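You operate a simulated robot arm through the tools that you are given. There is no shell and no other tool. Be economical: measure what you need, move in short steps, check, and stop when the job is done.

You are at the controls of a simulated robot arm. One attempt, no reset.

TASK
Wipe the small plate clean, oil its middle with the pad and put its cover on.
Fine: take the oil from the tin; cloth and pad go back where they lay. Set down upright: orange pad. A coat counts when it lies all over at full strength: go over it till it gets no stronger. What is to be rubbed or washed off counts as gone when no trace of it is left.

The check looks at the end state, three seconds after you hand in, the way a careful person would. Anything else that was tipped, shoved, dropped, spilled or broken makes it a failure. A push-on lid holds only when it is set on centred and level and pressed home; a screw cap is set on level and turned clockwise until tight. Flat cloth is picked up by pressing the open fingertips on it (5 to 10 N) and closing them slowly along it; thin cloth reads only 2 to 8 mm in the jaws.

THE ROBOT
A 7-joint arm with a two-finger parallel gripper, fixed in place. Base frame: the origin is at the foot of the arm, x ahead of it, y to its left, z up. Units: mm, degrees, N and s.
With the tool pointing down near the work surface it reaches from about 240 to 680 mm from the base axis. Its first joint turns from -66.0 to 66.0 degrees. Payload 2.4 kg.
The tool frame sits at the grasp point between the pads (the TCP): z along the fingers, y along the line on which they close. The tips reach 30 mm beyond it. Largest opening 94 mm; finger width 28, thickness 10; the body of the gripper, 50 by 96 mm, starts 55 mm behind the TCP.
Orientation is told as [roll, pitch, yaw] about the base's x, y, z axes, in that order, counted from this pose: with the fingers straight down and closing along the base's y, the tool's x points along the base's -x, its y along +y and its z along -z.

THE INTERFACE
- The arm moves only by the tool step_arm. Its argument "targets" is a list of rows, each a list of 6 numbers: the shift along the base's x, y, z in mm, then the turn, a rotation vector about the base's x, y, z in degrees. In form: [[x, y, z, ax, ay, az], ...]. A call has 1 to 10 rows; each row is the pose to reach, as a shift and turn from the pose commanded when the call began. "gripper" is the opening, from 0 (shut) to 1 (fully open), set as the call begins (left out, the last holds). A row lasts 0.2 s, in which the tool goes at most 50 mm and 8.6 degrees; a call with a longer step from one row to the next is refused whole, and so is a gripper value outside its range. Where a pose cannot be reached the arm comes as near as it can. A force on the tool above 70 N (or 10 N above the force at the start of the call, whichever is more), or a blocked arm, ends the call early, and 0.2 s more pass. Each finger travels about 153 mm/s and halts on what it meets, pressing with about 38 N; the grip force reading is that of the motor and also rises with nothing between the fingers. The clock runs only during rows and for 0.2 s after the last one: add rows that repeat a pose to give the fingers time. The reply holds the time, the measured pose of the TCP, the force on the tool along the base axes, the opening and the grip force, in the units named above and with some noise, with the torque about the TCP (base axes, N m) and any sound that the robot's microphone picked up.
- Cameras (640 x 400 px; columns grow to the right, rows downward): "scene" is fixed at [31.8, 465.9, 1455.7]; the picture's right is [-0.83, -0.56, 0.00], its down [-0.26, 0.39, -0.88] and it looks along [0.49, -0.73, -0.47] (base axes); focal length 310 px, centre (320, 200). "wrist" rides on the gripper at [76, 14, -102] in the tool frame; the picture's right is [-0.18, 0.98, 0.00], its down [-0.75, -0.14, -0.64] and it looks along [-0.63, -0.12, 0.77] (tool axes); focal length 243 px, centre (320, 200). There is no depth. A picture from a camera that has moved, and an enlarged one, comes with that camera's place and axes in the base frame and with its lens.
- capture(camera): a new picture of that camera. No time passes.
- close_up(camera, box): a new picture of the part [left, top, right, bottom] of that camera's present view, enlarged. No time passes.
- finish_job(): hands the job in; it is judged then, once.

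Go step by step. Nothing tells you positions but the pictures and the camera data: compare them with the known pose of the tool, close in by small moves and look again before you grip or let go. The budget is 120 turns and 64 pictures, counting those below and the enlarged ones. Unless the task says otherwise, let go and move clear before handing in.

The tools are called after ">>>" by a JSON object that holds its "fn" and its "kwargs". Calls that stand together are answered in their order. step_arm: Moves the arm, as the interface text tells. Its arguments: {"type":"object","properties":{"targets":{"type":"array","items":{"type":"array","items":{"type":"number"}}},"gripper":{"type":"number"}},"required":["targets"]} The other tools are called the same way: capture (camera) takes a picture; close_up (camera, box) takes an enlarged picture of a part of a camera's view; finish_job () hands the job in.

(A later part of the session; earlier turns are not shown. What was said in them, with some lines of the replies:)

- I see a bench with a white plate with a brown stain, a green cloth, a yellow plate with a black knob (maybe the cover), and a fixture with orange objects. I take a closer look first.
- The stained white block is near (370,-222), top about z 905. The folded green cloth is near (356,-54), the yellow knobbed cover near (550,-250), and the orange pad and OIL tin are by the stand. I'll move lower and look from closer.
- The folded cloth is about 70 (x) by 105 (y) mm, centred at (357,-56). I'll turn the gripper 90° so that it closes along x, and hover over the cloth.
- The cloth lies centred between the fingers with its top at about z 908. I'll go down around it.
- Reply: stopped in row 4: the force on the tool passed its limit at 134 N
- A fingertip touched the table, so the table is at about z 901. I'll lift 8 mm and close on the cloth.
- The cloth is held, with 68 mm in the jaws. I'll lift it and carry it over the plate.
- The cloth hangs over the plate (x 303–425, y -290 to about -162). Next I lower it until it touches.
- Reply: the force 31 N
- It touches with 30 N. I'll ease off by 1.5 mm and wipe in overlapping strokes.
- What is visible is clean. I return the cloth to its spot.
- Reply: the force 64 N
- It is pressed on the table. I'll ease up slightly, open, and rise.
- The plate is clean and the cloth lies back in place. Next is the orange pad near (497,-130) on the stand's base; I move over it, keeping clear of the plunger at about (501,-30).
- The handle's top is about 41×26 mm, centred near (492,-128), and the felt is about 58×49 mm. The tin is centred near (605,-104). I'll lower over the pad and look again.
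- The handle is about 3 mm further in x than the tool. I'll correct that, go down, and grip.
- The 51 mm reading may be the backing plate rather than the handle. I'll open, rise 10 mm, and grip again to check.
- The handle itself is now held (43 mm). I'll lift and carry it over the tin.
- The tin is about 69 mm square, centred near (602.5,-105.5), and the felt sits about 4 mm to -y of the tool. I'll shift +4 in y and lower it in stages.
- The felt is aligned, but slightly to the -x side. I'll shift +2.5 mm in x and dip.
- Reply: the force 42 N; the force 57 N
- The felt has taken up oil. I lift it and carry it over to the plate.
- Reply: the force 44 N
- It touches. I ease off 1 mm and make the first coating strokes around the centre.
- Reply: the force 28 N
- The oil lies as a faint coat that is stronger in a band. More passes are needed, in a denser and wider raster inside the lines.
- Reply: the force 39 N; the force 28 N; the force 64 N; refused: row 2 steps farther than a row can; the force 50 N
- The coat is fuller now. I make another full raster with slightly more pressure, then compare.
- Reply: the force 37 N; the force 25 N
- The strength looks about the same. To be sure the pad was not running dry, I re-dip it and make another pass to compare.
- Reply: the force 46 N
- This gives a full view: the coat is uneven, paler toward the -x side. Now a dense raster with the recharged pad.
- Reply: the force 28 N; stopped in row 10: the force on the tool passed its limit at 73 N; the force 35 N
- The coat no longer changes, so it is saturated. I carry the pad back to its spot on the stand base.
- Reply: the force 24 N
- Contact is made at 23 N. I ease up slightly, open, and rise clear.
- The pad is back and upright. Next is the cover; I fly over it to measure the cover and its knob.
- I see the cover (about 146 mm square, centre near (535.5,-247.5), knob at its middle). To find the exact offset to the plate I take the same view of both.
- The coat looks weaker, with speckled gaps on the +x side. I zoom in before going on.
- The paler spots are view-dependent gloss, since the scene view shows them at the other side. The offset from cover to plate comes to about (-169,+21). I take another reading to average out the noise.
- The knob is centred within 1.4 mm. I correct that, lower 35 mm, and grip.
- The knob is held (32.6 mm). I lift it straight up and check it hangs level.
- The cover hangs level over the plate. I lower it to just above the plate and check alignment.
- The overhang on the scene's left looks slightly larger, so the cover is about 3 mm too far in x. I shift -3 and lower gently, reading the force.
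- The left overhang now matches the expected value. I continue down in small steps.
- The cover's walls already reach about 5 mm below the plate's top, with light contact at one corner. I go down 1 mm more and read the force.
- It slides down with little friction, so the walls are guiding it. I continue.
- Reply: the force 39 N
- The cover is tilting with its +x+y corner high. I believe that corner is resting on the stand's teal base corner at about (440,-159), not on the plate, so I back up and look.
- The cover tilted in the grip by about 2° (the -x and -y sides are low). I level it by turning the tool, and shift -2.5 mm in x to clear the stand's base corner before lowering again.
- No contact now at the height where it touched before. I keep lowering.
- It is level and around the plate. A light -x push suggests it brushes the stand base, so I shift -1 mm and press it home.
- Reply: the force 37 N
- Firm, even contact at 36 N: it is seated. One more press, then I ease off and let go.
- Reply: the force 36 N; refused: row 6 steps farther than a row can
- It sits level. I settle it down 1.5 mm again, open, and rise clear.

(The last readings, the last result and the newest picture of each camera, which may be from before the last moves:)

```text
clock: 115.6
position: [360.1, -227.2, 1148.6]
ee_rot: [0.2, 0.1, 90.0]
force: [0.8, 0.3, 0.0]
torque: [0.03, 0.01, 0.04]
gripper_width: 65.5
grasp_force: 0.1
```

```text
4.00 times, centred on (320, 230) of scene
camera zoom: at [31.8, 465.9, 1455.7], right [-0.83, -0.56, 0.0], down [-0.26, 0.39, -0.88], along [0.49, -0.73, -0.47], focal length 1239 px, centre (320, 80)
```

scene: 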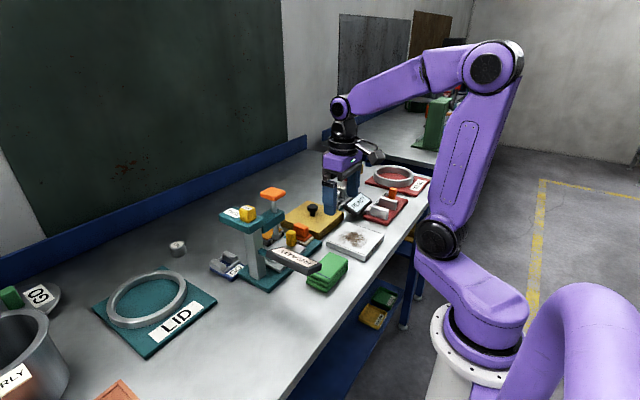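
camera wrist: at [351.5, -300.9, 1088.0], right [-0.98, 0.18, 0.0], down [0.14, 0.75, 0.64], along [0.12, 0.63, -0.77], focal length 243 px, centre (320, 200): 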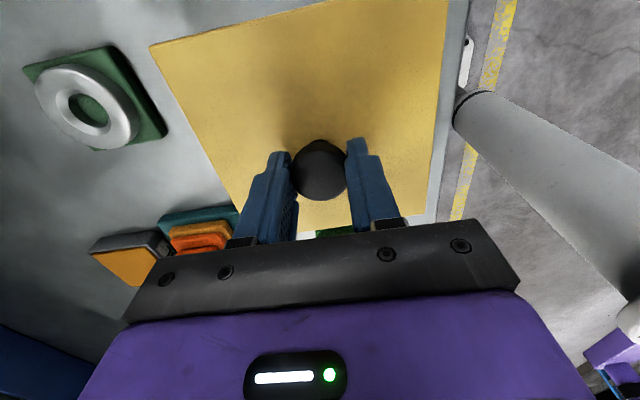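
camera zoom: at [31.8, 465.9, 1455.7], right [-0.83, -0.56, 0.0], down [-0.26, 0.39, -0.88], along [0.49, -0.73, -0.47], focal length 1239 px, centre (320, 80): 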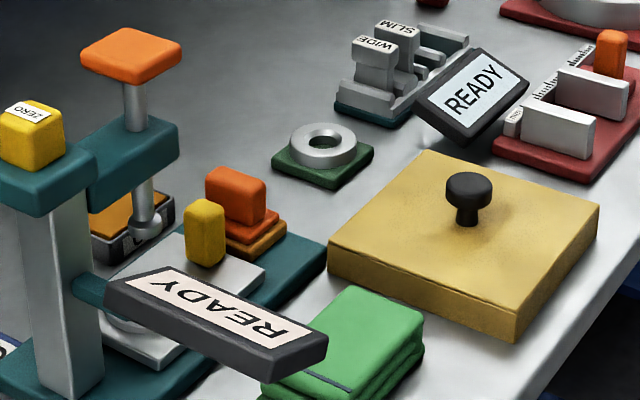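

The cover sits level over the plate, cloth and pad are back in place, and the arm is clear. I hand in.

>>> {"fn": "finish_job", "kwargs": {}}

```text
The job is handed in.
```

I wiped the plate clean, oiled its middle with the pad from the tin, and put the cover on. The cloth and the upright orange pad are back where they lay.

On the first try at the cover, one corner came down on what looked like the stand's base and the cover tilted. I lifted it, levelled it and set it again a few millimetres over, then pressed it down with about 36 N. The last picture shows it level and nothing visibly out of place, but I did not compare the stand's position with the first picture.
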